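You operate a simulated robot arm through the tools that you are given. There is no shell and no other tool. Be economical: measure what you need, move in short steps, check, and stop when the job is done.

You run a simulated robot arm. Do the job below in one go: nothing can be reset, and whatever is moved stays where it is left.

## Task
Rub the old wax off the bare block with the white pad, wetted on the plunger can.
Fine: the used pad goes into the red can, lid on; fan and sash stay as they are. What is to be rubbed or washed off counts as gone when no trace of it is left.

The check looks at the end state, three seconds after you hand in, the way a careful person would. Anything else that was tipped, shoved, dropped, spilled or broken makes it a failure. A push-on lid holds only when it is set on centred and level and pressed home; a screw cap is set on level and turned clockwise until tight.

## Robot
A 6-joint arm with a fingered hand, hanging from a carriage that runs on a rail from [0, 963] to [0, -1517] (x, y) and turns from -5.323 to 6.685 rad about z. Base frame: it is fixed where the carriage stands at the start and does not move with it; the origin is on the floor, on the carriage's upright axis, x ahead of it, y to its left, z up. Units: mm, rad, N and s.
With the tool pointing down near the work surface it reaches from about 100 to 720 mm from the robot's upright axis, wherever it stands. Its first joint turns from -2.897 to 2.897 rad. Places, roughly: baffle lever [500, -300, 1200]; brass dish [700, 500, 1000]; fan switch [500, -300, 1000]; fume hood [1000, 500, 1100]; rubber mat [700, 700, 900]; sash [600, 500, 1700]; sash stop [500, -300, 1500]. Payload 4 kg.
Tool frame: the origin (TCP) lies between the finger pads and is the grasp point; the fingertips stand 29 mm ahead of it; z points along the fingers, y is the line along which they close. The gripper opens to 100 mm. The gripper's body begins 34 mm behind the TCP. The gripper is a hand of 5 fingers: y runs from the thumb to the fingers, the wrist lies at [-15, -114, -189] in the tool frame, and closing takes about 1.5 s.
Orientation is that of the tool frame in the base frame, as [roll, pitch, yaw] about the fixed x, y, z axes, in that order (R = Rz(yaw) Ry(pitch) Rx(roll)). With the fingers straight down and the wrist toward the robot, the tool's x, y and z point along [0, 1, 0], [1, 0, 0] and [0, 0, -1] of the base frame.

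## Interface
- The arm moves only by the tool servo_tool. Its argument "commands" is a list of rows, each a list of 7 numbers: the shift along the base's x, y, z in mm, then the turn, a rotation vector about the base's x, y, z in rad, then the opening, from 0 (shut) to 1 (fully open). In form: [[tx, ty, tz, rx, ry, rz, jaw], ...]. A call has 1 to 20 rows; each row shifts and turns the commanded pose from where the row before left it. Rows are played at 5 a second. More than 50 mm and 0.15 rad between two rows, or a gripper value outside its range, and nothing of the call is played. Where a pose cannot be reached the arm comes as near as it can. A force on the tool above 40 N (or 10 N above the force at the start of the call, whichever is more), or a blocked arm, ends the call early, and 0.2 s more pass. The fingers move at their own pace (about 108 mm/s each) and stop on an object; they squeeze with about 30 N. The grip force told is the motor's: it shows also when the fingers shut on nothing. Time passes only in rows, and 0.2 s behind the last, so rows that do not move let the fingers close. It gives the time, the measured TCP pose, the force on the tool (base axes), the opening and the grip force at its end, in the units of the frame above (readings bear some noise), with the torque about the TCP (base axes, N m) and any sound that the robot's microphone picked up.
- Cameras (640 x 400 px; columns grow to the right, rows downward): "scene" is now at [266.9, 16.7, 1742.6]; the picture's right is [0.12, -0.99, 0.00], its down [-0.87, -0.10, -0.48] and it looks along [0.47, 0.06, -0.88] (base axes); focal length 234 px, centre (320, 200). "wrist" rides on the gripper at [66, -86, -121] in the tool frame; the picture's right is [-0.76, 0.31, -0.58], its down [-0.59, -0.70, 0.40] and it looks along [-0.28, 0.64, 0.71] (tool axes); focal length 247 px, centre (320, 200). There is no depth. A picture from a camera that has moved, and an enlarged one, comes with that camera's place and axes in the base frame and with its lens. The place of the scene camera against the robot may be out by one fixed shift of up to 25 mm in any direction.
- snapshot(camera): a new picture of that camera. No time passes.
- lift_body(by): slides the trunk up (or, below 0, down) by that many mm; the arm and the scene camera ride with it, the base frame stays. It gives what a move gives, with no picture.
- roll_base(legs): drives the robot by 1 to 6 legs, each [ahead, left, turn to the left] in mm, mm and rad, along the robot's own axes; the way and the turn of a leg run together, so that a leg with both is an arc; at most 1500 mm and 3.142 rad a leg. The arm and the cameras ride along, it lands a little off, and it stops where it bumps. It keeps to its track: a leg is cut to what the track allows. It gives what a move gives.
- set_grasp(shape): the hand has 5 fingers and takes this shape, open, in about a second: jaw (thumb against the fingers, like two jaws); tri (thumb and two fingers); tip (a fingertip pinch); poke (one finger out to press); point (the index stretched); flat (the hand flat); cup (the hand cupped); fist (a fist). The gripper value then closes the fingers along that shape, each until it touches; the sizes above hold for jaw. It gives what a move gives, with no picture.
- aim_head(pan, tilt): turns the head with the scene camera to pan (to the left, within 2.705 rad either way) and tilt (down, from -0.506 to 1.204), counted from straight ahead of the robot. It gives what a move gives.
- inspect(camera, box): a new picture of the part [left, top, right, bottom] of that camera's present view, enlarged. No time passes.
- close_job(): hands the job in; it is judged then, once.

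Work in short steps. Places have to be worked out from the pictures, the camera data and where the tool is seen: move nearer, look again, correct. Check each grasp and each placing, and mend what went wrong. You have 120 turns and 90 pictures in all, those below and enlarged ones among them. Open the gripper and draw the arm clear of the work before you hand the job in, unless the task says otherwise; then end with one line.

The tools are called as name(argument=value, ...) on one line, values as JSON. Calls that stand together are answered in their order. servo_tool: Moves the arm, as the interface text tells. Its arguments: {"type":"object","properties":{"commands":{"type":"array"}},"required":["commands"]} The other tools are called the same way: lift_body (by) slides the trunk up or down; set_grasp (shape) gives the hand a shape; roll_base (legs) drives the base; aim_head (pan, tilt) turns the head that bears the scene camera; snapshot (camera) takes a picture; inspect (camera, box) takes an enlarged picture of a part of a camera's view; close_job () hands the job in.

At the start:

```text
time: 0.0
position: [457.7, 117.4, 1242.0]
ee_rot: [3.138, -0.002, 1.572]
ft_force: [0.7, 0.3, 1.1]
moment: [0.01, 0.01, 0.01]
finger_gap: 99.7
finger_force: 0.1
shape: jaw
trunk travel left (down, up): [-453.0, 147.0]
robot x, y, heading: [3.4, 1.7, 0.002]
head pan, tilt: [0.115, 1.075]
```

scene: 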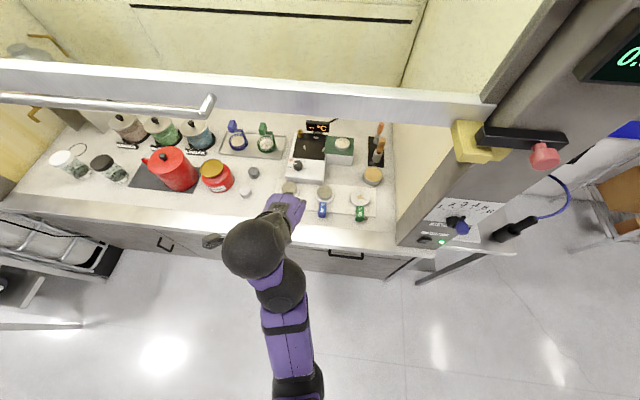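
wrist: 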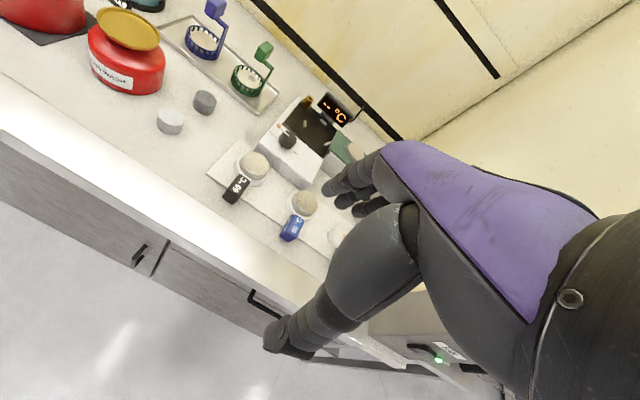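

The scene shows a fume hood bench with cans, pads and blocks. I enlarge the work area to identify the items.

inspect(camera="scene", box=[190, 100, 410, 238])

inspect(camera="scene", box=[30, 90, 250, 228])

inspect(camera="wrist", box=[60, 0, 380, 260])

```text
2.90 times, centred on (300, 169) of scene
camera zoom: at [266.9, 16.7, 1742.6], right [0.12, -0.99, 0.0], down [-0.87, -0.1, -0.48], along [0.47, 0.06, -0.88], focal length 678 px, centre (378, 290)
```

zoom: 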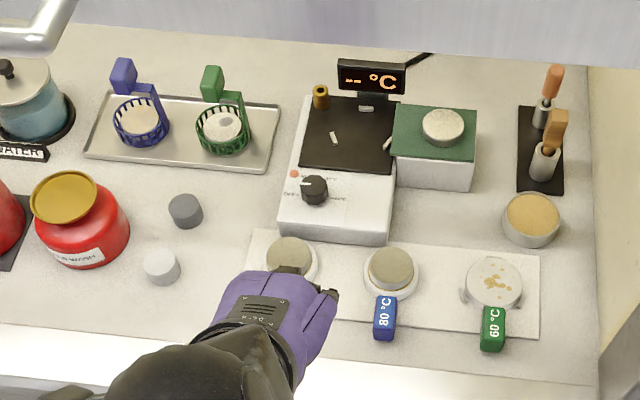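

```text
2.90 times, centred on (140, 159) of scene
camera zoom: at [266.9, 16.7, 1742.6], right [0.12, -0.99, 0.0], down [-0.87, -0.1, -0.48], along [0.47, 0.06, -0.88], focal length 678 px, centre (842, 319)
```

zoom: 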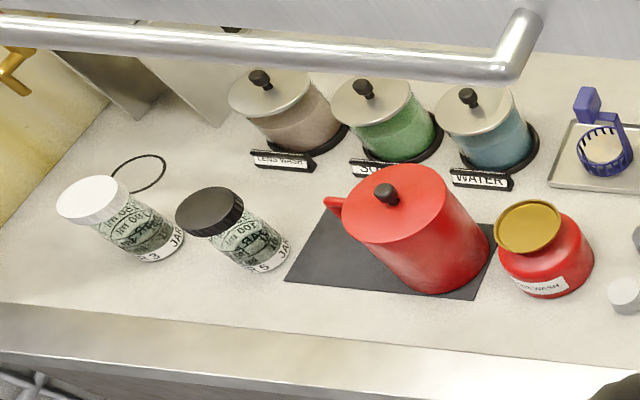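

```text
1.54 times, centred on (220, 130) of wrist
camera zoom: at [370.4, 182.9, 1362.2], right [0.31, -0.76, 0.58], down [-0.7, -0.59, -0.4], along [0.64, -0.28, -0.71], focal length 380 px, centre (474, 308)
```

zoom: 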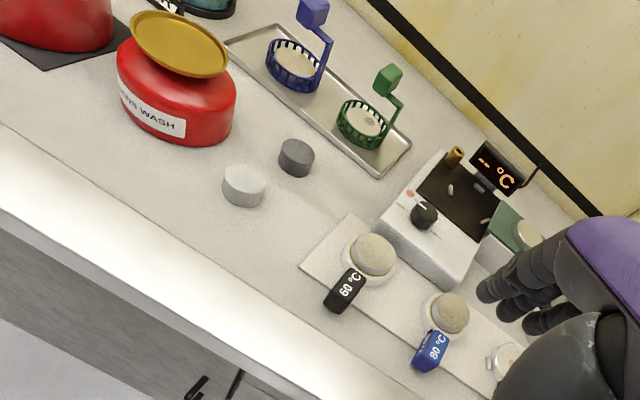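

The bare block is likely the green "60 °C" one with tan flecks. The white pad is at about (702, 375), the plunger can is the small red one with the brass dish, and the red can with the knob is the waste can. I drive left along the rail to get these in reach and in view.

roll_base(legs=[[0, 330, 0]])

snapshot(camera="scene")

snapshot(camera="wrist")

```text
time: 2.2
position: [457.5, 442.7, 1242.0]
ee_rot: [3.139, -0.001, 1.57]
ft_force: [-0.3, 0.2, 0.2]
moment: [-0.02, -0.04, 0.03]
finger_gap: 99.8
finger_force: 0.0
shape: jaw
trunk travel left (down, up): [-453.0, 147.0]
robot x, y, heading: [-3.5, 321.7, -0.005]
head pan, tilt: [0.115, 1.075]
```

```text
84 pictures are left
camera scene: at [266.8, 342.7, 1742.6], right [0.11, -0.99, 0.0], down [-0.87, -0.1, -0.48], along [0.47, 0.05, -0.88], focal length 234 px, centre (320, 200)
```

scene: 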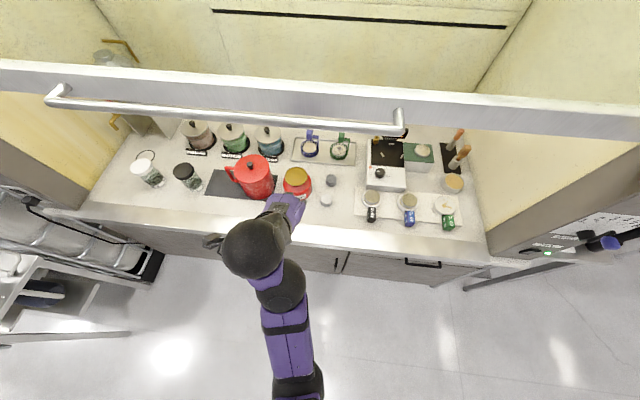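

```text
83 pictures are left
camera wrist: at [370.7, 508.6, 1362.1], right [0.3, -0.76, 0.58], down [-0.7, -0.59, -0.4], along [0.64, -0.28, -0.71], focal length 247 px, centre (320, 200)
```

wrist: 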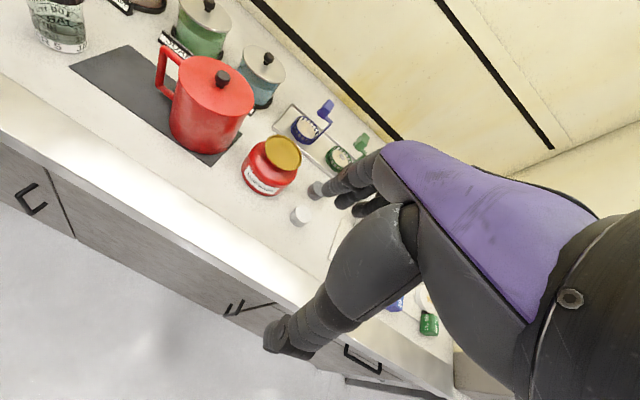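

I enlarge the wrist view on the cans and the pad, and the scene view too, to triangulate.

inspect(camera="wrist", box=[130, 20, 370, 240])

inspect(camera="scene", box=[210, 120, 370, 220])

inspect(camera="scene", box=[340, 120, 490, 240])

```text
1.82 times, centred on (250, 130) of wrist
camera zoom: at [370.7, 508.6, 1362.1], right [0.3, -0.76, 0.58], down [-0.7, -0.59, -0.4], along [0.64, -0.28, -0.71], focal length 449 px, centre (447, 327)
```

zoom: 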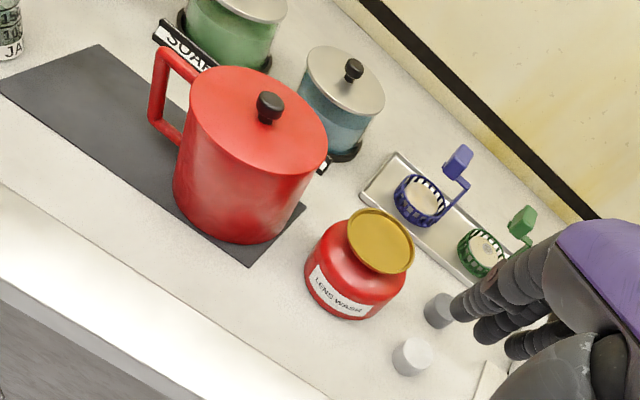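

```text
4.00 times, centred on (290, 170) of scene
camera zoom: at [266.8, 342.7, 1742.6], right [0.11, -0.99, 0.0], down [-0.87, -0.1, -0.48], along [0.47, 0.05, -0.88], focal length 936 px, centre (440, 320)
```

zoom: 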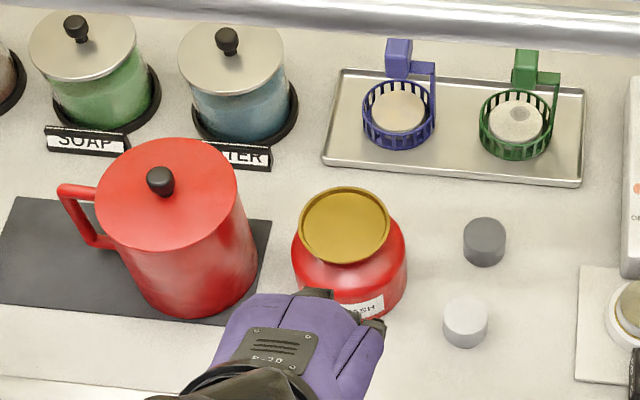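

```text
3.33 times, centred on (415, 180) of scene
camera zoom: at [266.8, 342.7, 1742.6], right [0.11, -0.99, 0.0], down [-0.87, -0.1, -0.48], along [0.47, 0.05, -0.88], focal length 780 px, centre (3, 267)
```

zoom: 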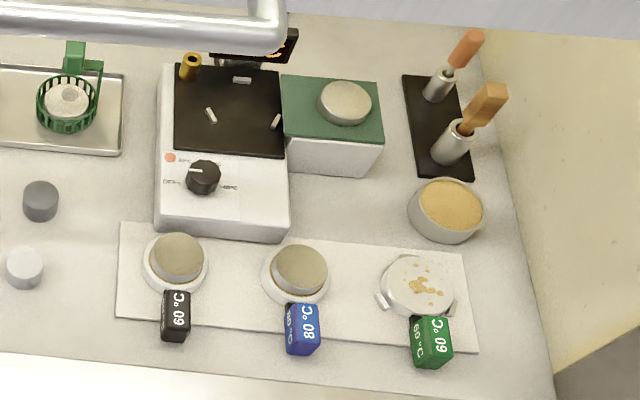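

Triangulating puts the red can's knob at about (734, 643, 1056), the white pad at (692, 367) and the brass dish at (737, 481). The lid has to come off first, so I drive level with the can, lower the hand to a hover and look.

roll_base(legs=[[0, 320, 0]])

servo_tool(commands=[[0, -25, -25, 0, 0, 0, 1], [10, -25, -25, 0, 0, 0, 1], [20, -25, -20, 0, 0, 0, 1], [30, -25, -10, 0, 0, 0, 1], [40, -25, 0, 0, 0, 0, 1], [30, 0, 0, 0, 0, 0, 1]])

snapshot(camera="wrist")

snapshot(camera="scene")

```text
time: 4.3
position: [458.1, 761.6, 1240.9]
ee_rot: [3.139, -0.002, 1.567]
ft_force: [-0.3, 0.5, 0.6]
moment: [0.0, -0.02, -0.01]
finger_gap: 99.6
finger_force: 0.0
shape: jaw
trunk travel left (down, up): [-453.0, 147.0]
robot x, y, heading: [-2.6, 648.5, -0.004]
head pan, tilt: [0.115, 1.075]
```

```text
time: 5.7
position: [587.9, 637.0, 1161.9]
ee_rot: [3.138, -0.003, 1.567]
ft_force: [-0.7, 0.0, -0.6]
moment: [-0.02, -0.04, 0.0]
finger_gap: 99.8
finger_force: 0.1
shape: jaw
trunk travel left (down, up): [-453.0, 147.0]
robot x, y, heading: [1.7, 648.9, -0.008]
head pan, tilt: [0.115, 1.075]
```

```text
79 pictures are left
camera wrist: at [501.2, 702.9, 1281.8], right [0.3, -0.76, 0.58], down [-0.7, -0.59, -0.4], along [0.64, -0.28, -0.71], focal length 247 px, centre (320, 200)
```

wrist: 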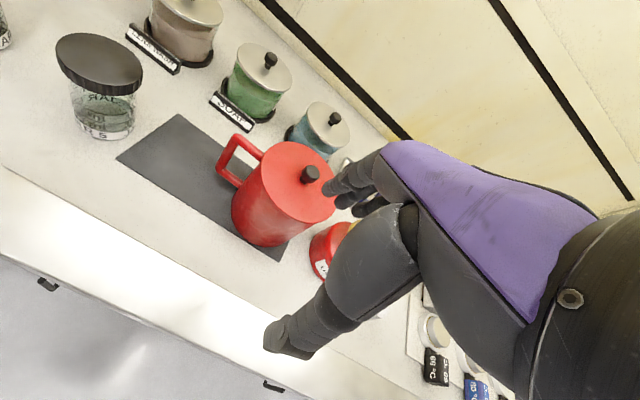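

```text
78 pictures are left
camera scene: at [266.6, 663.1, 1742.6], right [0.11, -0.99, 0.0], down [-0.87, -0.1, -0.48], along [0.47, 0.05, -0.88], focal length 234 px, centre (320, 200)
```

scene: 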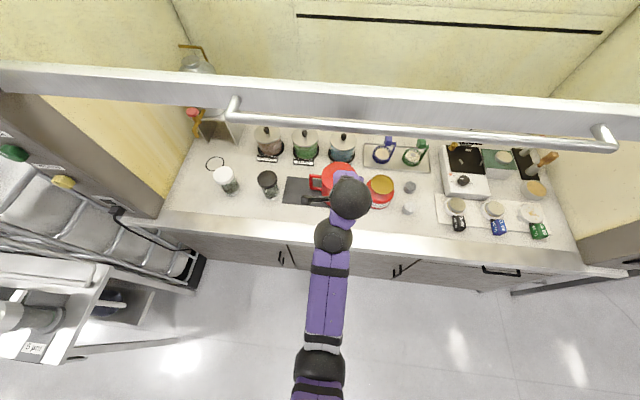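

Triangulating again with the wrist camera; I enlarge the knob.

inspect(camera="wrist", box=[210, 120, 370, 260])

```text
2.86 times, centred on (290, 190) of wrist
camera zoom: at [501.2, 702.9, 1281.8], right [0.3, -0.76, 0.58], down [-0.7, -0.59, -0.4], along [0.64, -0.28, -0.71], focal length 706 px, centre (406, 229)
```

zoom: 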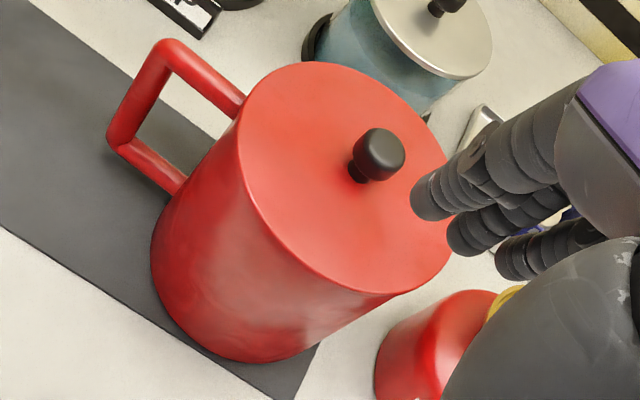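

The knob head is at (732, 641, ~1058), about 25 mm wide, with the lid top near z≈1036. I move above it and check that it can be reached.

servo_tool(commands=[[36, 1, 0, 0, 0, 0, 1], [36, 1, 0, 0, 0, 0, 1], [36, 1, 0, 0, 0, 0, 1], [36, 1, 0, 0, 0, 0, 1], [0, 0, -25, 0, 0, 0, 1], [0, 0, -20, 0, 0, 0, 1], [0, 0, 0, 0, 0, 0, 1]])

snapshot(camera="wrist")

inspect(camera="scene", box=[260, 120, 420, 220])

```text
time: 7.3
position: [731.4, 640.2, 1116.0]
ee_rot: [3.138, -0.001, 1.567]
ft_force: [-0.3, 0.2, 0.5]
moment: [0.03, -0.02, 0.03]
finger_gap: 99.9
finger_force: 0.0
shape: jaw
out of reach, approached as far as the arm can: row 2
trunk travel left (down, up): [-453.0, 147.0]
robot x, y, heading: [-1.2, 649.9, -0.007]
head pan, tilt: [0.115, 1.075]
```

```text
76 pictures are left
camera wrist: at [644.4, 705.6, 1236.3], right [0.3, -0.76, 0.58], down [-0.7, -0.59, -0.4], along [0.64, -0.28, -0.71], focal length 247 px, centre (320, 200)
```

wrist: 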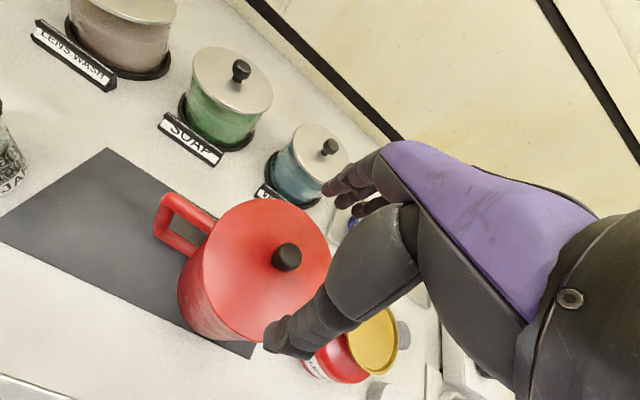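

```text
4.00 times, centred on (340, 170) of scene
camera zoom: at [266.7, 663.1, 1742.6], right [0.11, -0.99, 0.0], down [-0.87, -0.1, -0.48], along [0.47, 0.05, -0.88], focal length 936 px, centre (240, 320)
```

zoom: 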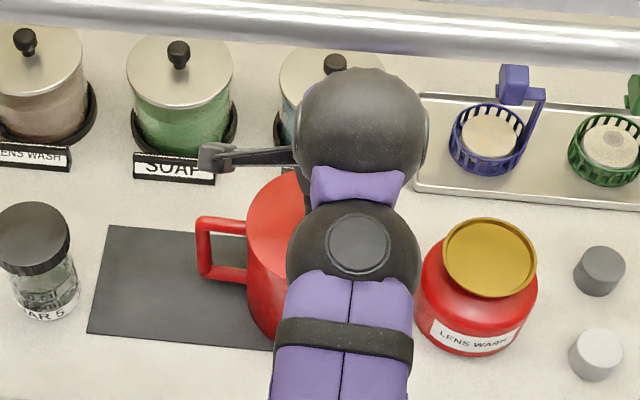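

The knob now reads (734, 643), and the TCP is nearly above it. I descend around it.

servo_tool(commands=[[1, 2, -15, 0, 0, 0, 1], [1, 1, -15, 0, 0, 0, 1], [0, 0, -10, 0, 0, 0, 1], [0, 0, -6, 0, 0, 0, 1], [0, 0, 0, 0, 0, 0, 1]])

snapshot(camera="wrist")

```text
time: 8.5
position: [734.8, 643.3, 1069.7]
ee_rot: [3.138, -0.002, 1.566]
ft_force: [0.4, -0.2, 0.0]
moment: [0.0, 0.0, -0.02]
finger_gap: 100.0
finger_force: 0.1
shape: jaw
trunk travel left (down, up): [-453.0, 147.0]
robot x, y, heading: [-0.6, 648.7, -0.0]
head pan, tilt: [0.115, 1.075]
```

```text
74 pictures are left
camera wrist: at [648.0, 709.1, 1190.6], right [0.3, -0.76, 0.58], down [-0.7, -0.59, -0.4], along [0.64, -0.28, -0.71], focal length 247 px, centre (320, 200)
```

wrist: 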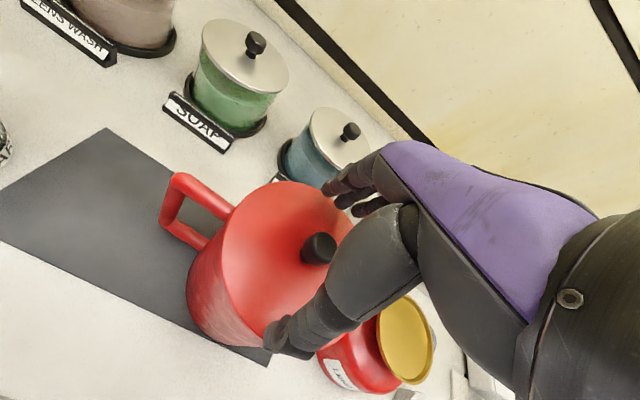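

The knob sits between thumb and fingers. I close the hand.

servo_tool(commands=[[0, 0, 0, 0, 0, 0, 0.6], [0, 0, 0, 0, 0, 0, 0.3], [0, 0, 0, 0, 0, 0, 0.1], [0, 0, 0, 0, 0, 0, 0.0], [0, 0, 0, 0, 0, 0, 0], [0, 0, 0, 0, 0, 0, 0], [0, 0, 0, 0, 0, 0, 0], [0, 0, 0, 0, 0, 0, 0], [0, 0, 0, 0, 0, 0, 0]])

snapshot(camera="wrist")

```text
time: 10.5
position: [735.4, 642.0, 1069.7]
ee_rot: [3.139, -0.002, 1.568]
ft_force: [-0.8, 1.1, 2.0]
moment: [-0.04, -0.01, 0.0]
finger_gap: 12.1
finger_force: 30.2
shape: jaw
trunk travel left (down, up): [-453.0, 147.0]
robot x, y, heading: [1.5, 646.4, -0.008]
head pan, tilt: [0.115, 1.075]
heard: snap
```

```text
73 pictures are left
camera wrist: at [648.0, 709.2, 1190.7], right [0.3, -0.76, 0.58], down [-0.7, -0.59, -0.4], along [0.64, -0.28, -0.71], focal length 247 px, centre (320, 200)
```

wrist: 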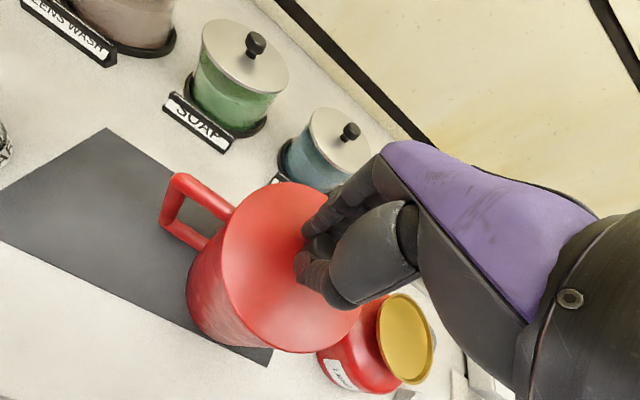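

It grips the knob (30 N, gap 12 mm). I lift slowly.

servo_tool(commands=[[0, 0, 5, 0, 0, 0, 0], [0, 0, 8, 0, 0, 0, 0], [0, 0, 12, 0, 0, 0, 0], [0, 0, 15, 0, 0, 0, 0], [0, 0, 0, 0, 0, 0, 0]])

snapshot(camera="wrist")

```text
time: 11.7
position: [734.9, 643.7, 1111.2]
ee_rot: [3.139, -0.002, 1.568]
ft_force: [0.9, 0.4, -0.6]
moment: [-0.01, -0.02, -0.03]
finger_gap: 11.6
finger_force: 29.8
shape: jaw
trunk travel left (down, up): [-453.0, 147.0]
robot x, y, heading: [1.4, 649.2, -0.003]
head pan, tilt: [0.115, 1.075]
```

```text
72 pictures are left
camera wrist: at [647.7, 709.6, 1232.1], right [0.3, -0.76, 0.58], down [-0.7, -0.59, -0.4], along [0.64, -0.28, -0.71], focal length 247 px, centre (320, 200)
```

wrist: 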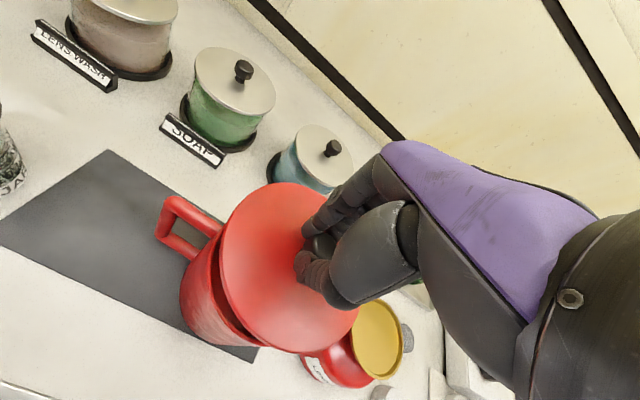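

The lid came free. I will park it on the free part of the rubber mat at about (755, 812), between the handle (y≈747) and jar 5 (centre y≈909, top z≈997). I raise it and drive left with it.

servo_tool(commands=[[0, 0, 20, 0, 0, 0, 0], [0, 0, 15, 0, 0, 0, 0], [0, 0, 0, 0, 0, 0, 0]])

roll_base(legs=[[0, 168, 0]])

snapshot(camera="wrist")

inspect(camera="scene", box=[240, 110, 440, 235])

```text
time: 12.5
position: [733.1, 643.0, 1147.9]
ee_rot: [3.138, -0.003, 1.567]
ft_force: [-0.9, 0.0, -0.5]
moment: [-0.01, 0.0, 0.01]
finger_gap: 11.7
finger_force: 30.2
shape: jaw
trunk travel left (down, up): [-453.0, 147.0]
robot x, y, heading: [0.0, 646.2, -0.003]
head pan, tilt: [0.115, 1.075]
```

```text
time: 14.0
position: [733.7, 809.9, 1147.3]
ee_rot: [3.138, -0.002, 1.57]
ft_force: [-1.2, 0.4, -1.3]
moment: [0.06, 0.01, 0.01]
finger_gap: 11.8
finger_force: 30.1
shape: jaw
trunk travel left (down, up): [-453.0, 147.0]
robot x, y, heading: [2.8, 808.5, -0.004]
head pan, tilt: [0.115, 1.075]
```

```text
71 pictures are left
camera wrist: at [647.3, 877.3, 1267.4], right [0.3, -0.76, 0.58], down [-0.7, -0.59, -0.4], along [0.64, -0.28, -0.71], focal length 247 px, centre (320, 200)
```

wrist: 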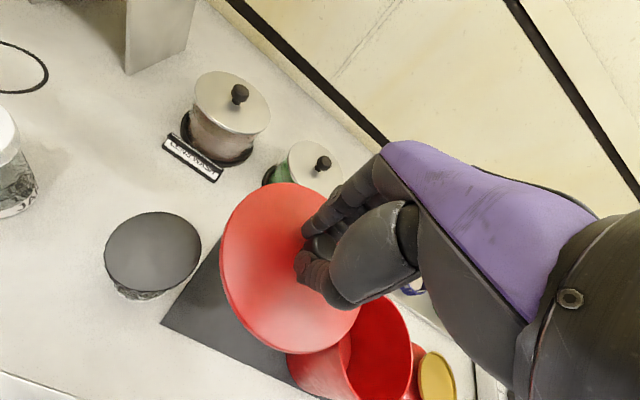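

```text
3.20 times, centred on (340, 172) of scene
camera zoom: at [266.7, 830.1, 1742.6], right [0.11, -0.99, 0.0], down [-0.87, -0.1, -0.48], along [0.47, 0.05, -0.88], focal length 749 px, centre (256, 288)
```

zoom: 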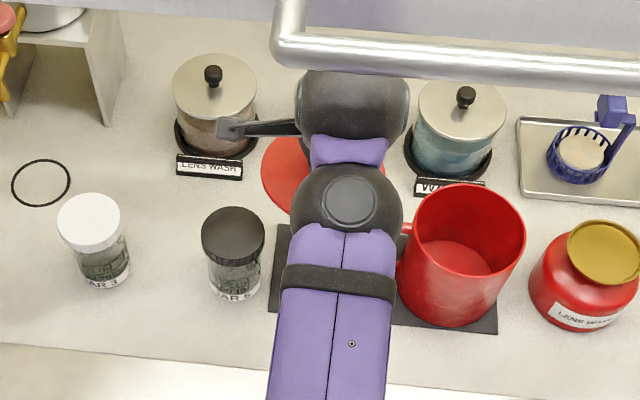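

The lid radius is about 64 mm, so I'll aim for (775, 816), which clears both the handle and jar 5. I test the reach there before lowering.

servo_tool(commands=[[20, 3, -10, 0, 0, 0, 0], [21, 3, -20, 0, 0, 0, 0], [0, 0, 0, 0, 0, 0, 0], [0, 0, 0, 0, 0, 0, 0]])

```text
time: 15.0
position: [777.1, 817.3, 1117.5]
ee_rot: [3.139, -0.002, 1.568]
ft_force: [0.3, 0.4, -2.4]
moment: [0.02, 0.0, 0.0]
finger_gap: 11.7
finger_force: 30.7
shape: jaw
trunk travel left (down, up): [-453.0, 147.0]
robot x, y, heading: [-2.9, 817.1, 0.0]
head pan, tilt: [0.115, 1.075]
```

It reaches. I lower the lid to about z 985.

servo_tool(commands=[[0, 0, -30, 0, 0, 0, 0], [0, 0, -30, 0, 0, 0, 0], [0, 0, -30, 0, 0, 0, 0], [0, 0, -30, 0, 0, 0, 0], [0, 0, -12, 0, 0, 0, 0], [0, 0, 0, 0, 0, 0, 0]])

snapshot(camera="wrist")

inspect(camera="scene", box=[240, 110, 440, 235])

```text
time: 16.4
position: [747.4, 817.7, 1006.6]
ee_rot: [3.139, -0.002, 1.57]
ft_force: [1.0, 1.5, 0.1]
moment: [0.01, -0.01, 0.04]
finger_gap: 11.5
finger_force: 29.9
shape: jaw
out of reach, approached as far as the arm can: row 2, 3, 4, 5
trunk travel left (down, up): [-453.0, 147.0]
robot x, y, heading: [-1.3, 812.6, -0.007]
head pan, tilt: [0.115, 1.075]
```

```text
69 pictures are left
camera wrist: at [660.9, 882.4, 1127.4], right [0.3, -0.76, 0.58], down [-0.7, -0.59, -0.4], along [0.64, -0.28, -0.71], focal length 247 px, centre (320, 200)
```

wrist: 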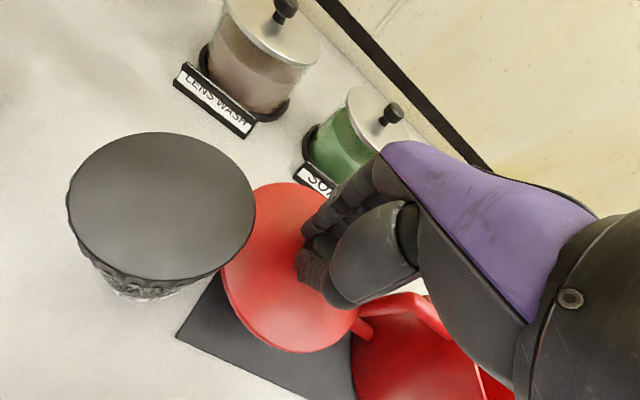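

```text
3.20 times, centred on (340, 172) of scene
camera zoom: at [266.8, 830.3, 1742.6], right [0.11, -0.99, 0.0], down [-0.87, -0.1, -0.48], along [0.47, 0.05, -0.88], focal length 749 px, centre (256, 288)
```

zoom: 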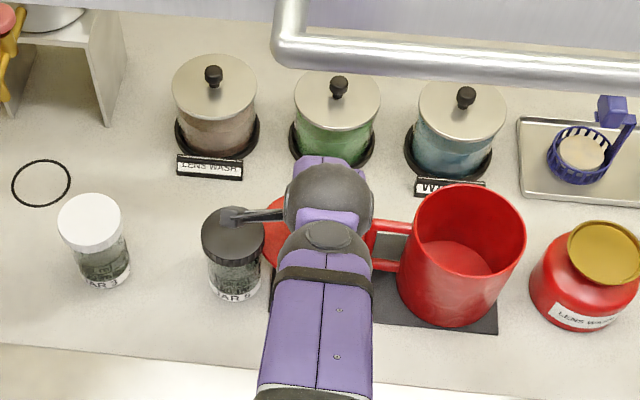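

Reach shrinks low down, so the hand drifted to x=747. I go back up and out, then lower the whole trunk instead.

servo_tool(commands=[[0, 2, 30, 0, 0, 0, 0], [0, 0, 40, 0, 0, 0, 0], [15, 0, 20, 0, 0, 0, 0], [13, 0, 20, 0, 0, 0, 0], [0, 0, 0, 0, 0, 0, 0], [0, 0, 0, 0, 0, 0, 0]])

```text
time: 17.8
position: [776.3, 821.1, 1116.6]
ee_rot: [3.137, -0.002, 1.57]
ft_force: [1.1, 0.1, -0.8]
moment: [0.02, 0.02, 0.0]
finger_gap: 11.5
finger_force: 30.1
shape: jaw
trunk travel left (down, up): [-453.0, 147.0]
robot x, y, heading: [0.5, 811.2, -0.004]
head pan, tilt: [0.115, 1.075]
```

Position is back at (776, 821). I lower the trunk by 120 mm.

lift_body(by=-120)

snapshot(camera="wrist")

snapshot(camera="scene")

```text
time: 19.3
position: [774.3, 819.8, 997.9]
ee_rot: [3.137, -0.001, 1.568]
ft_force: [-0.1, -0.3, -0.6]
moment: [-0.01, 0.04, 0.0]
finger_gap: 11.5
finger_force: 30.4
shape: jaw
trunk travel left (down, up): [-333.0, 267.0]
robot x, y, heading: [-1.4, 812.3, -0.002]
head pan, tilt: [0.115, 1.075]
```

```text
67 pictures are left
camera wrist: at [688.6, 886.4, 1117.6], right [0.3, -0.76, 0.58], down [-0.7, -0.59, -0.4], along [0.64, -0.28, -0.71], focal length 247 px, centre (320, 200)
```

wrist: 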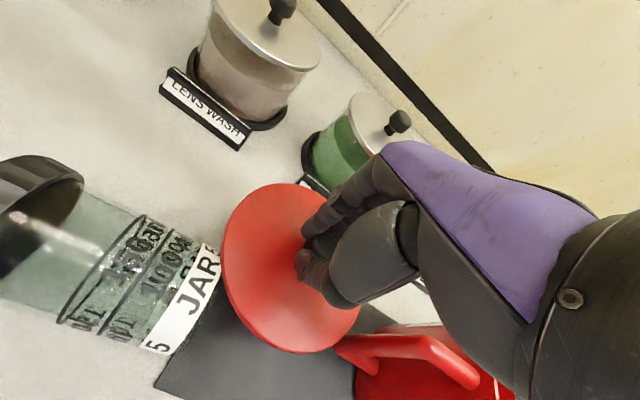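

```text
66 pictures are left
camera scene: at [266.7, 830.2, 1622.6], right [0.11, -0.99, 0.0], down [-0.87, -0.1, -0.48], along [0.47, 0.05, -0.88], focal length 234 px, centre (320, 200)
```

scene: 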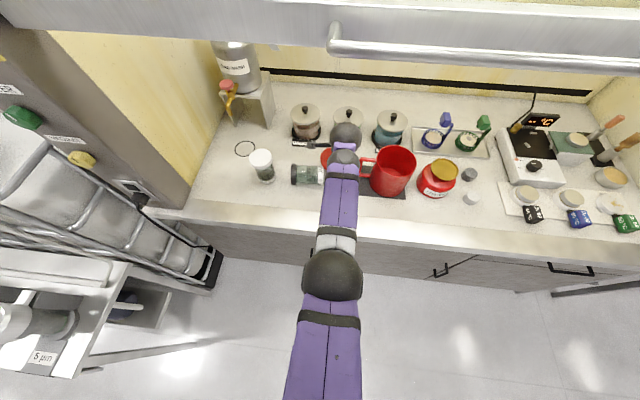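

Jar 5 has been tipped over; the lid rim must have caught it on the way up. I stop here and look closely before mending it.

inspect(camera="scene", box=[220, 80, 420, 205])

inspect(camera="wrist", box=[0, 130, 380, 400])

```text
3.20 times, centred on (320, 142) of scene
camera zoom: at [266.7, 830.2, 1622.6], right [0.11, -0.99, 0.0], down [-0.87, -0.1, -0.48], along [0.47, 0.05, -0.88], focal length 749 px, centre (320, 384)
```

zoom: 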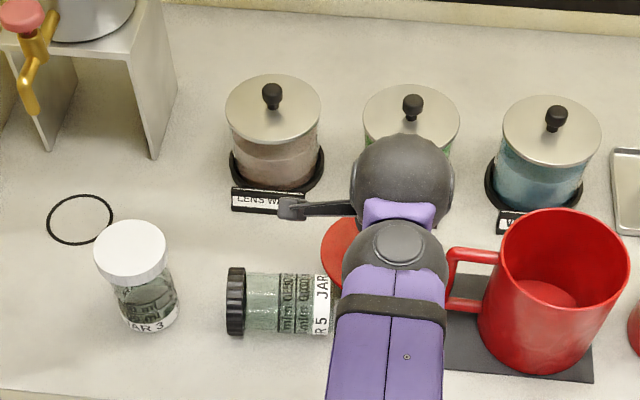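

```text
1.48 times, centred on (190, 265) of wrist
camera zoom: at [688.6, 886.4, 1117.6], right [0.3, -0.76, 0.58], down [-0.7, -0.59, -0.4], along [0.64, -0.28, -0.71], focal length 366 px, centre (513, 104)
```

zoom: 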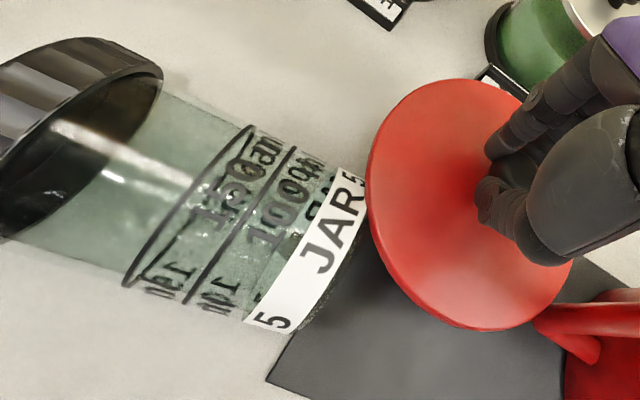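

Jar 5 is lying on its side, capped, with its base by the mat, and nothing has spilled. I first slide the lid away from it to a roomier spot behind the handle at about (800, 806), and park it there before righting the jar.

servo_tool(commands=[[10, -6, 0, 0, 0, 0, 0], [8, -6, 10, 0, 0, 0, 0], [8, -2, 20, 0, 0, 0, 0], [0, 0, 20, 0, 0, 0, 0], [0, 0, 10, 0, 0, 0, 0], [0, 0, 0, 0, 0, 0, 0]])

snapshot(camera="wrist")

```text
time: 20.7
position: [800.4, 805.9, 1058.3]
ee_rot: [3.14, -0.003, 1.569]
ft_force: [-0.2, 0.1, -0.5]
moment: [-0.01, 0.01, 0.01]
finger_gap: 11.6
finger_force: 29.6
shape: jaw
out of reach, approached as far as the arm can: row 3, 5
trunk travel left (down, up): [-333.0, 267.0]
robot x, y, heading: [1.1, 816.1, -0.005]
head pan, tilt: [0.115, 1.075]
```

```text
63 pictures are left
camera wrist: at [714.6, 872.3, 1178.2], right [0.3, -0.76, 0.58], down [-0.7, -0.59, -0.4], along [0.64, -0.28, -0.71], focal length 247 px, centre (320, 200)
```

wrist: 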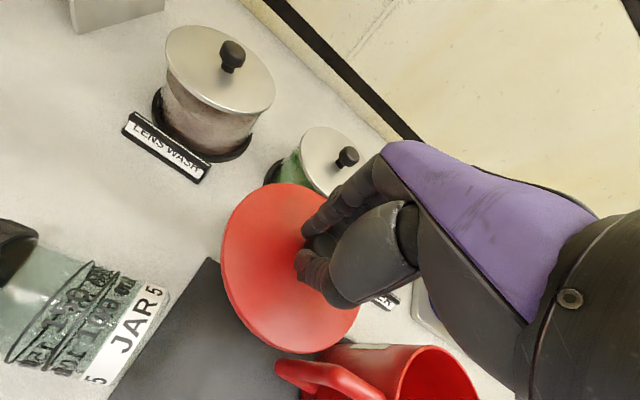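

The lid is clear of the jar, and the geometry agrees: handle edge at y≈750, jar base corner near (750, 873). I lower the trunk so the lid comes straight down at (800, 809).

servo_tool(commands=[[0, 4, 0, 0, 0, 0, 0], [0, 0, 0, 0, 0, 0, 0]])

lift_body(by=-85)

snapshot(camera="wrist")

```text
time: 21.3
position: [801.1, 810.9, 1057.8]
ee_rot: [3.137, -0.002, 1.569]
ft_force: [-0.5, -0.4, -0.9]
moment: [0.0, 0.0, 0.02]
finger_gap: 11.5
finger_force: 29.8
shape: jaw
trunk travel left (down, up): [-333.0, 267.0]
robot x, y, heading: [-0.1, 814.1, -0.002]
head pan, tilt: [0.115, 1.075]
```

```text
time: 22.5
position: [801.5, 810.9, 972.3]
ee_rot: [3.138, -0.001, 1.568]
ft_force: [-0.5, 0.6, -0.7]
moment: [-0.01, 0.02, 0.0]
finger_gap: 11.1
finger_force: 29.8
shape: jaw
trunk travel left (down, up): [-248.0, 352.0]
robot x, y, heading: [-0.4, 813.4, -0.006]
head pan, tilt: [0.115, 1.075]
```

```text
62 pictures are left
camera wrist: at [714.9, 876.6, 1093.1], right [0.3, -0.76, 0.58], down [-0.7, -0.59, -0.4], along [0.64, -0.28, -0.71], focal length 247 px, centre (320, 200)
```

wrist: 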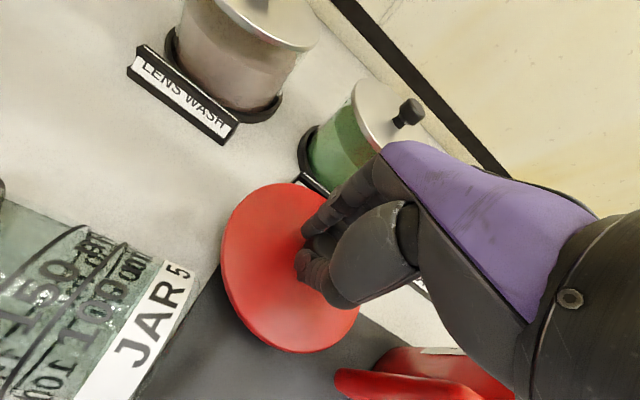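

Clear on all sides. I lower another 12 mm by trunk, then in small arm steps to feel contact.

lift_body(by=-12)

servo_tool(commands=[[0, 0, -4, 0, 0, 0, 0], [0, 0, -4, 0, 0, 0, 0], [0, 0, -3, 0, 0, 0, 0], [0, 0, -3, 0, 0, 0, 0], [0, 0, -2, 0, 0, 0, 0]])

```text
time: 23.1
position: [802.1, 810.7, 959.6]
ee_rot: [3.138, -0.003, 1.569]
ft_force: [-0.1, 0.6, -0.2]
moment: [0.01, 0.02, 0.02]
finger_gap: 11.6
finger_force: 29.8
shape: jaw
trunk travel left (down, up): [-236.0, 364.0]
robot x, y, heading: [-3.2, 815.9, 0.0]
head pan, tilt: [0.115, 1.075]
```

```text
time: 24.3
position: [803.5, 811.8, 948.6]
ee_rot: [3.131, -0.004, 1.57]
ft_force: [-8.5, 2.8, 25.1]
moment: [-0.03, 0.14, -0.01]
finger_gap: 12.9
finger_force: 30.8
shape: jaw
trunk travel left (down, up): [-236.0, 364.0]
robot x, y, heading: [-2.3, 813.8, -0.004]
head pan, tilt: [0.115, 1.075]
```

The lid is on the mat (25 N at z≈949). I ease off slightly and open halfway.

servo_tool(commands=[[0, 0, 3, 0, 0, 0, 0], [0, 0, 0, 0, 0, 0, 0.2], [0, 0, 0, 0, 0, 0, 0.45], [0, 0, 0, 0, 0, 0, 0.6], [0, 0, 0, 0, 0, 0, 0.6], [0, 0, 0, 0, 0, 0, 0.6], [0, 0, 15, 0, 0, 0, 0.6], [0, 0, 25, 0, 0, 0, 0.6], [0, 0, 25, 0, 0, 0, 0.6], [0, 0, 0, 0, 0, 0, 0.6]])

snapshot(camera="wrist")

```text
time: 26.5
position: [802.0, 809.4, 1012.6]
ee_rot: [3.138, -0.001, 1.57]
ft_force: [0.4, -0.5, 0.4]
moment: [-0.02, 0.01, -0.02]
finger_gap: 59.9
finger_force: 0.0
shape: jaw
trunk travel left (down, up): [-236.0, 364.0]
robot x, y, heading: [0.9, 812.7, -0.009]
head pan, tilt: [0.115, 1.075]
```

```text
61 pictures are left
camera wrist: at [715.3, 876.0, 1132.6], right [0.3, -0.76, 0.58], down [-0.7, -0.59, -0.4], along [0.64, -0.28, -0.71], focal length 247 px, centre (320, 200)
```

wrist: 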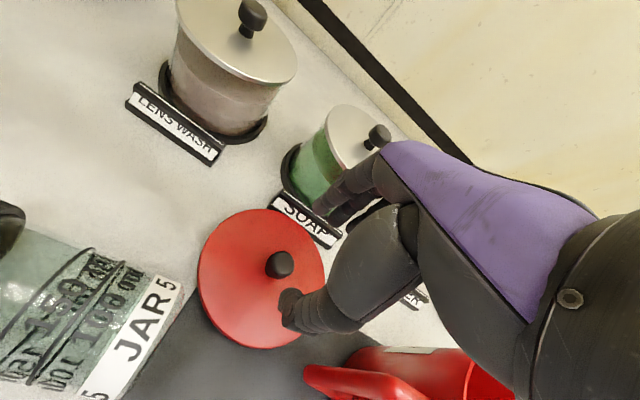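

The lid rests flat on the mat. Next I right the jar: I pull up and back over it and take pictures.

servo_tool(commands=[[-15, 0, 30, 0, 0, 0, 1], [-30, 0, 25, 0, 0, 0, 1], [-30, 20, 10, 0, 0, 0, 1], [-15, 35, 0, 0, 0, 0, 1], [0, 35, 0, 0, 0, 0, 1], [0, 30, 0, 0, 0, 0, 1], [0, 0, 0, 0, 0, 0, 1]])

snapshot(camera="wrist")

inspect(camera="scene", box=[200, 60, 420, 200])

```text
time: 28.1
position: [694.4, 920.6, 1071.8]
ee_rot: [3.138, -0.002, 1.569]
ft_force: [-0.3, 0.5, -0.2]
moment: [0.03, -0.01, -0.02]
finger_gap: 99.8
finger_force: 0.1
shape: jaw
out of reach, approached as far as the arm can: row 5, 6
trunk travel left (down, up): [-236.0, 364.0]
robot x, y, heading: [-2.8, 815.8, 0.001]
head pan, tilt: [0.115, 1.075]
```

```text
60 pictures are left
camera wrist: at [607.7, 986.6, 1192.2], right [0.3, -0.76, 0.58], down [-0.7, -0.59, -0.4], along [0.64, -0.28, -0.71], focal length 247 px, centre (320, 200)
```

wrist: 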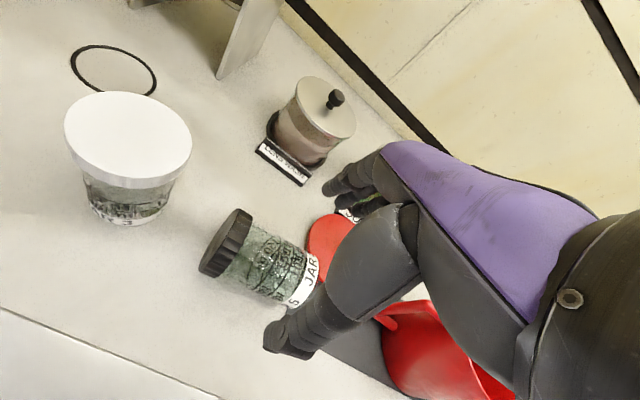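

```text
2.86 times, centred on (310, 130) of scene
camera zoom: at [266.7, 830.2, 1525.6], right [0.11, -0.99, 0.0], down [-0.87, -0.1, -0.48], along [0.47, 0.05, -0.88], focal length 669 px, centre (349, 400)
```

zoom: 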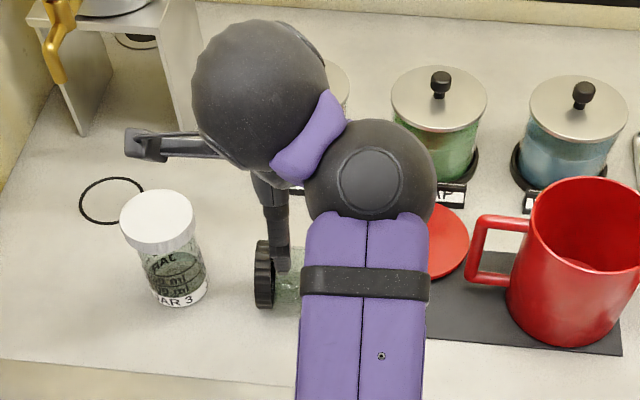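

The jar axis runs from its base at about (719, 860) to its cap end at about (709, 966), at z≈935. I drive left for better reach and place the open hand over the grip point (714, 920).

roll_base(legs=[[0, 50, 0]])

servo_tool(commands=[[10, -24, 0, 0, 0, 0, 1], [10, -24, -20, 0, 0, 0, 1], [0, 0, -40, 0, 0, 0, 1], [0, 0, 0, 0, 0, 0, 1]])

snapshot(camera="wrist")

inspect(camera="scene", box=[200, 60, 420, 200])

```text
time: 29.0
position: [694.6, 971.5, 1071.9]
ee_rot: [3.141, -0.004, 1.571]
ft_force: [-0.3, 0.5, 0.6]
moment: [0.05, 0.01, -0.01]
finger_gap: 99.9
finger_force: 0.0
shape: jaw
trunk travel left (down, up): [-236.0, 364.0]
robot x, y, heading: [-2.0, 861.9, -0.001]
head pan, tilt: [0.115, 1.075]
```

```text
time: 30.0
position: [721.3, 931.5, 1035.5]
ee_rot: [3.123, -0.037, 1.594]
ft_force: [0.3, -0.3, 0.0]
moment: [-0.01, -0.03, -0.04]
finger_gap: 100.0
finger_force: 0.1
shape: jaw
out of reach, approached as far as the arm can: row 2, 3
trunk travel left (down, up): [-236.0, 364.0]
robot x, y, heading: [-0.4, 863.5, -0.0]
head pan, tilt: [0.115, 1.075]
```

```text
58 pictures are left
camera wrist: at [631.3, 991.0, 1155.9], right [0.31, -0.77, 0.55], down [-0.68, -0.59, -0.43], along [0.66, -0.24, -0.71], focal length 247 px, centre (320, 200)
```

wrist: 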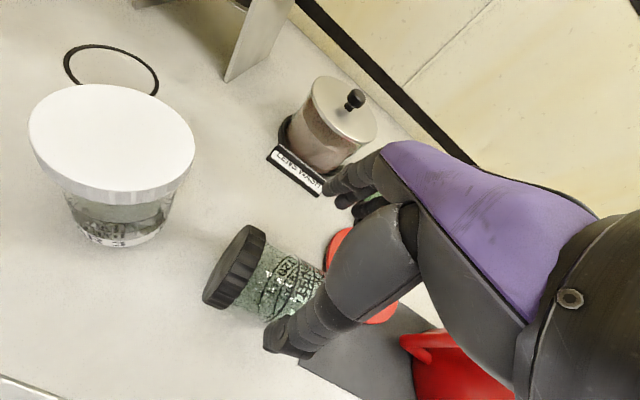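

```text
2.86 times, centred on (310, 130) of scene
camera zoom: at [266.6, 880.2, 1525.6], right [0.11, -0.99, 0.0], down [-0.87, -0.1, -0.48], along [0.47, 0.05, -0.88], focal length 669 px, centre (349, 400)
```

zoom: 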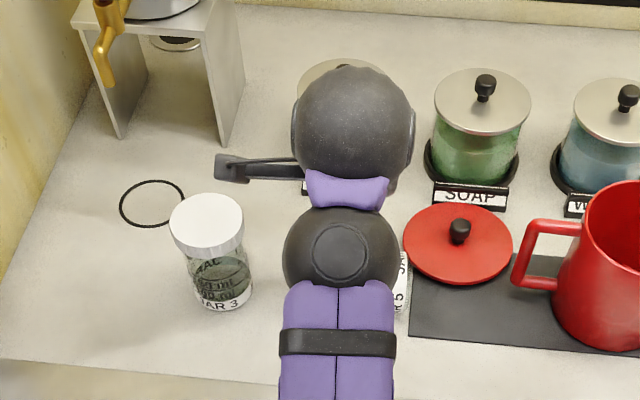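

It is near its reach limit, because the trunk is too low for this height. I raise the trunk by 100 mm and let the arm go down instead.

lift_body(by=100)

servo_tool(commands=[[-5, -8, -40, 0, 0, 0, 1], [-3, -3, -40, 0, 0, 0, 1], [0, 0, -30, 0, 0, 0, 1], [0, 0, 0, 0, 0, 0, 1]])

snapshot(camera="wrist")

```text
time: 31.3
position: [722.1, 932.3, 1133.4]
ee_rot: [3.122, -0.038, 1.593]
ft_force: [-0.7, 0.6, -0.2]
moment: [0.0, 0.01, 0.0]
finger_gap: 100.1
finger_force: 0.1
shape: jaw
trunk travel left (down, up): [-336.0, 264.0]
robot x, y, heading: [1.4, 868.4, -0.001]
head pan, tilt: [0.115, 1.075]
```

```text
time: 32.3
position: [712.5, 917.7, 1024.2]
ee_rot: [3.121, -0.038, 1.592]
ft_force: [-0.2, 0.5, 0.0]
moment: [-0.04, 0.01, -0.01]
finger_gap: 100.2
finger_force: 0.0
shape: jaw
trunk travel left (down, up): [-336.0, 264.0]
robot x, y, heading: [-0.3, 864.6, 0.001]
head pan, tilt: [0.115, 1.075]
```

```text
56 pictures are left
camera wrist: at [623.2, 977.6, 1145.8], right [0.31, -0.77, 0.55], down [-0.68, -0.59, -0.43], along [0.66, -0.24, -0.71], focal length 247 px, centre (320, 200)
```

wrist: 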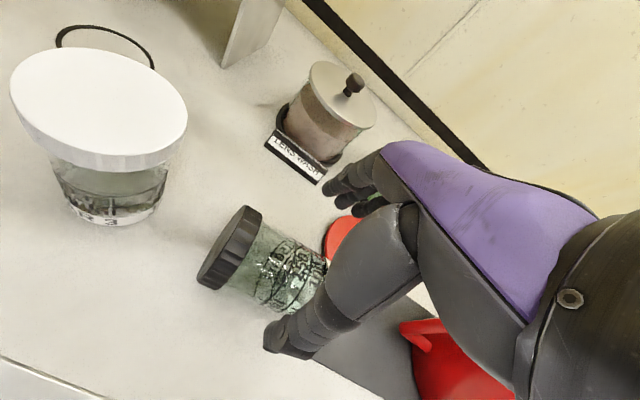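

Aligned at (712, 918). I straighten the small tilt and descend over the jar.

servo_tool(commands=[[1, 2, -20, -0.019, 0.01, -0.01, 1], [1, 1, -20, -0.019, 0.01, -0.01, 1], [0, 0, -20, 0, 0, 0, 1], [0, 0, -10, 0, 0, 0, 1], [0, 0, -6, 0, 0, 0, 1], [0, 0, 0, 0, 0, 0, 1]])

snapshot(camera="wrist")

```text
time: 33.7
position: [714.5, 922.3, 949.2]
ee_rot: [-3.14, 0.001, 1.573]
ft_force: [0.5, 0.8, 0.3]
moment: [0.0, -0.01, -0.02]
finger_gap: 99.7
finger_force: 0.1
shape: jaw
trunk travel left (down, up): [-336.0, 264.0]
robot x, y, heading: [-1.2, 864.3, -0.0]
head pan, tilt: [0.115, 1.075]
```

```text
55 pictures are left
camera wrist: at [628.1, 989.4, 1069.9], right [0.31, -0.76, 0.58], down [-0.7, -0.59, -0.4], along [0.64, -0.28, -0.71], focal length 247 px, centre (320, 200)
```

wrist: 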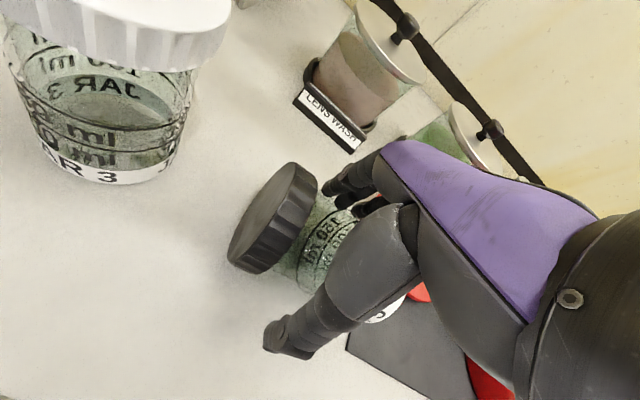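

The jar body is between the thumb and fingers. I close the hand.

servo_tool(commands=[[0, 0, 0, 0, 0, 0, 0.7], [0, 0, 0, 0, 0, 0, 0.5], [0, 0, 0, 0, 0, 0, 0.3], [0, 0, 0, 0, 0, 0, 0.0], [0, 0, 0, 0, 0, 0, 0], [0, 0, 0, 0, 0, 0, 0], [0, 0, 0, 0, 0, 0, 0]])

servo_tool(commands=[[0, 0, 10, 0, 0, 0, 0], [0, 0, 20, 0, 0, 0, 0], [0, 0, 25, 0, 0, 0, 0], [0, 0, 25, 0, 0, 0, 0], [0, 0, 0, 0, 0, 0, 0]])

snapshot(camera="wrist")

```text
time: 35.3
position: [714.4, 922.2, 950.1]
ee_rot: [-3.14, -0.001, 1.572]
ft_force: [-0.1, 0.7, -0.3]
moment: [-0.02, -0.02, 0.02]
finger_gap: 55.4
finger_force: 29.7
shape: jaw
trunk travel left (down, up): [-336.0, 264.0]
robot x, y, heading: [-0.5, 867.5, -0.001]
head pan, tilt: [0.115, 1.075]
```

```text
time: 36.5
position: [717.6, 923.6, 1029.2]
ee_rot: [-3.14, -0.001, 1.575]
ft_force: [-0.5, 0.1, -2.1]
moment: [0.03, 0.02, 0.04]
finger_gap: 54.9
finger_force: 30.0
shape: jaw
trunk travel left (down, up): [-336.0, 264.0]
robot x, y, heading: [-3.2, 864.8, 0.001]
head pan, tilt: [0.115, 1.075]
```

```text
54 pictures are left
camera wrist: at [630.3, 990.2, 1149.7], right [0.31, -0.76, 0.58], down [-0.7, -0.59, -0.4], along [0.64, -0.28, -0.71], focal length 247 px, centre (320, 200)
```

wrist: 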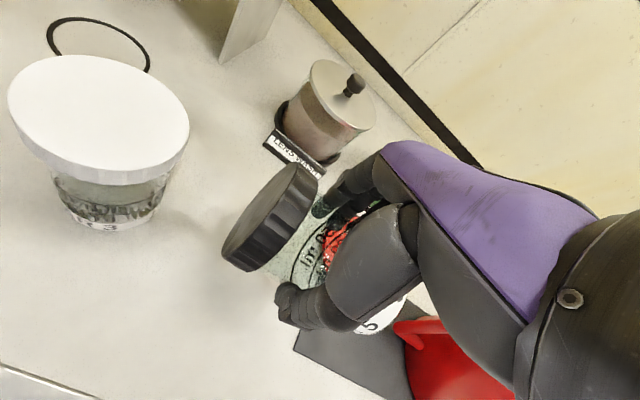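

The jar is held firmly and nearly level. I raise it and start rotating about x to bring the cap up, the first half now.

servo_tool(commands=[[0, 0, 30, 0, 0, 0, 0], [0, 0, 30, 0, 0, 0, 0], [0, 0, 0, 0.13, 0, 0, 0], [0, 0, 0, 0.13, 0, 0, 0], [0, 0, 0, 0.13, 0, 0, 0], [0, 0, 0, 0.13, 0, 0, 0], [0, 0, 0, 0.13, 0, 0, 0], [0, 0, 0, 0.13, 0, 0, 0], [0, 0, 0, 0, 0, 0, 0]])

snapshot(camera="scene")

```text
time: 38.5
position: [729.0, 922.2, 1096.7]
ee_rot: [3.128, -0.702, 1.568]
ft_force: [0.1, 0.0, -2.1]
moment: [0.02, -0.01, 0.01]
finger_gap: 54.9
finger_force: 29.2
shape: jaw
out of reach, approached as far as the arm can: row 3, 4
trunk travel left (down, up): [-336.0, 264.0]
robot x, y, heading: [-2.2, 862.8, 0.001]
head pan, tilt: [0.115, 1.075]
```

```text
53 pictures are left
camera scene: at [266.6, 880.1, 1625.6], right [0.11, -0.99, 0.0], down [-0.87, -0.1, -0.48], along [0.47, 0.05, -0.88], focal length 234 px, centre (320, 200)
```

scene: 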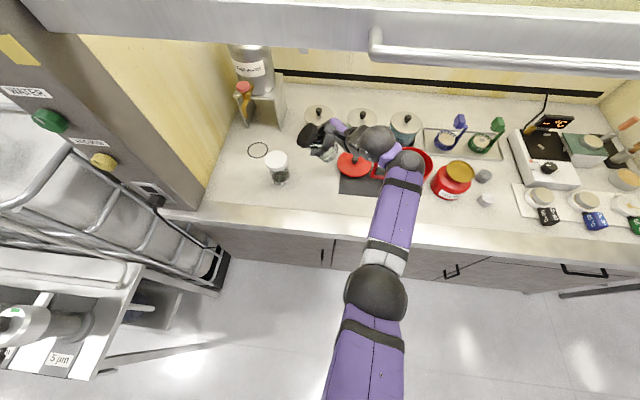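

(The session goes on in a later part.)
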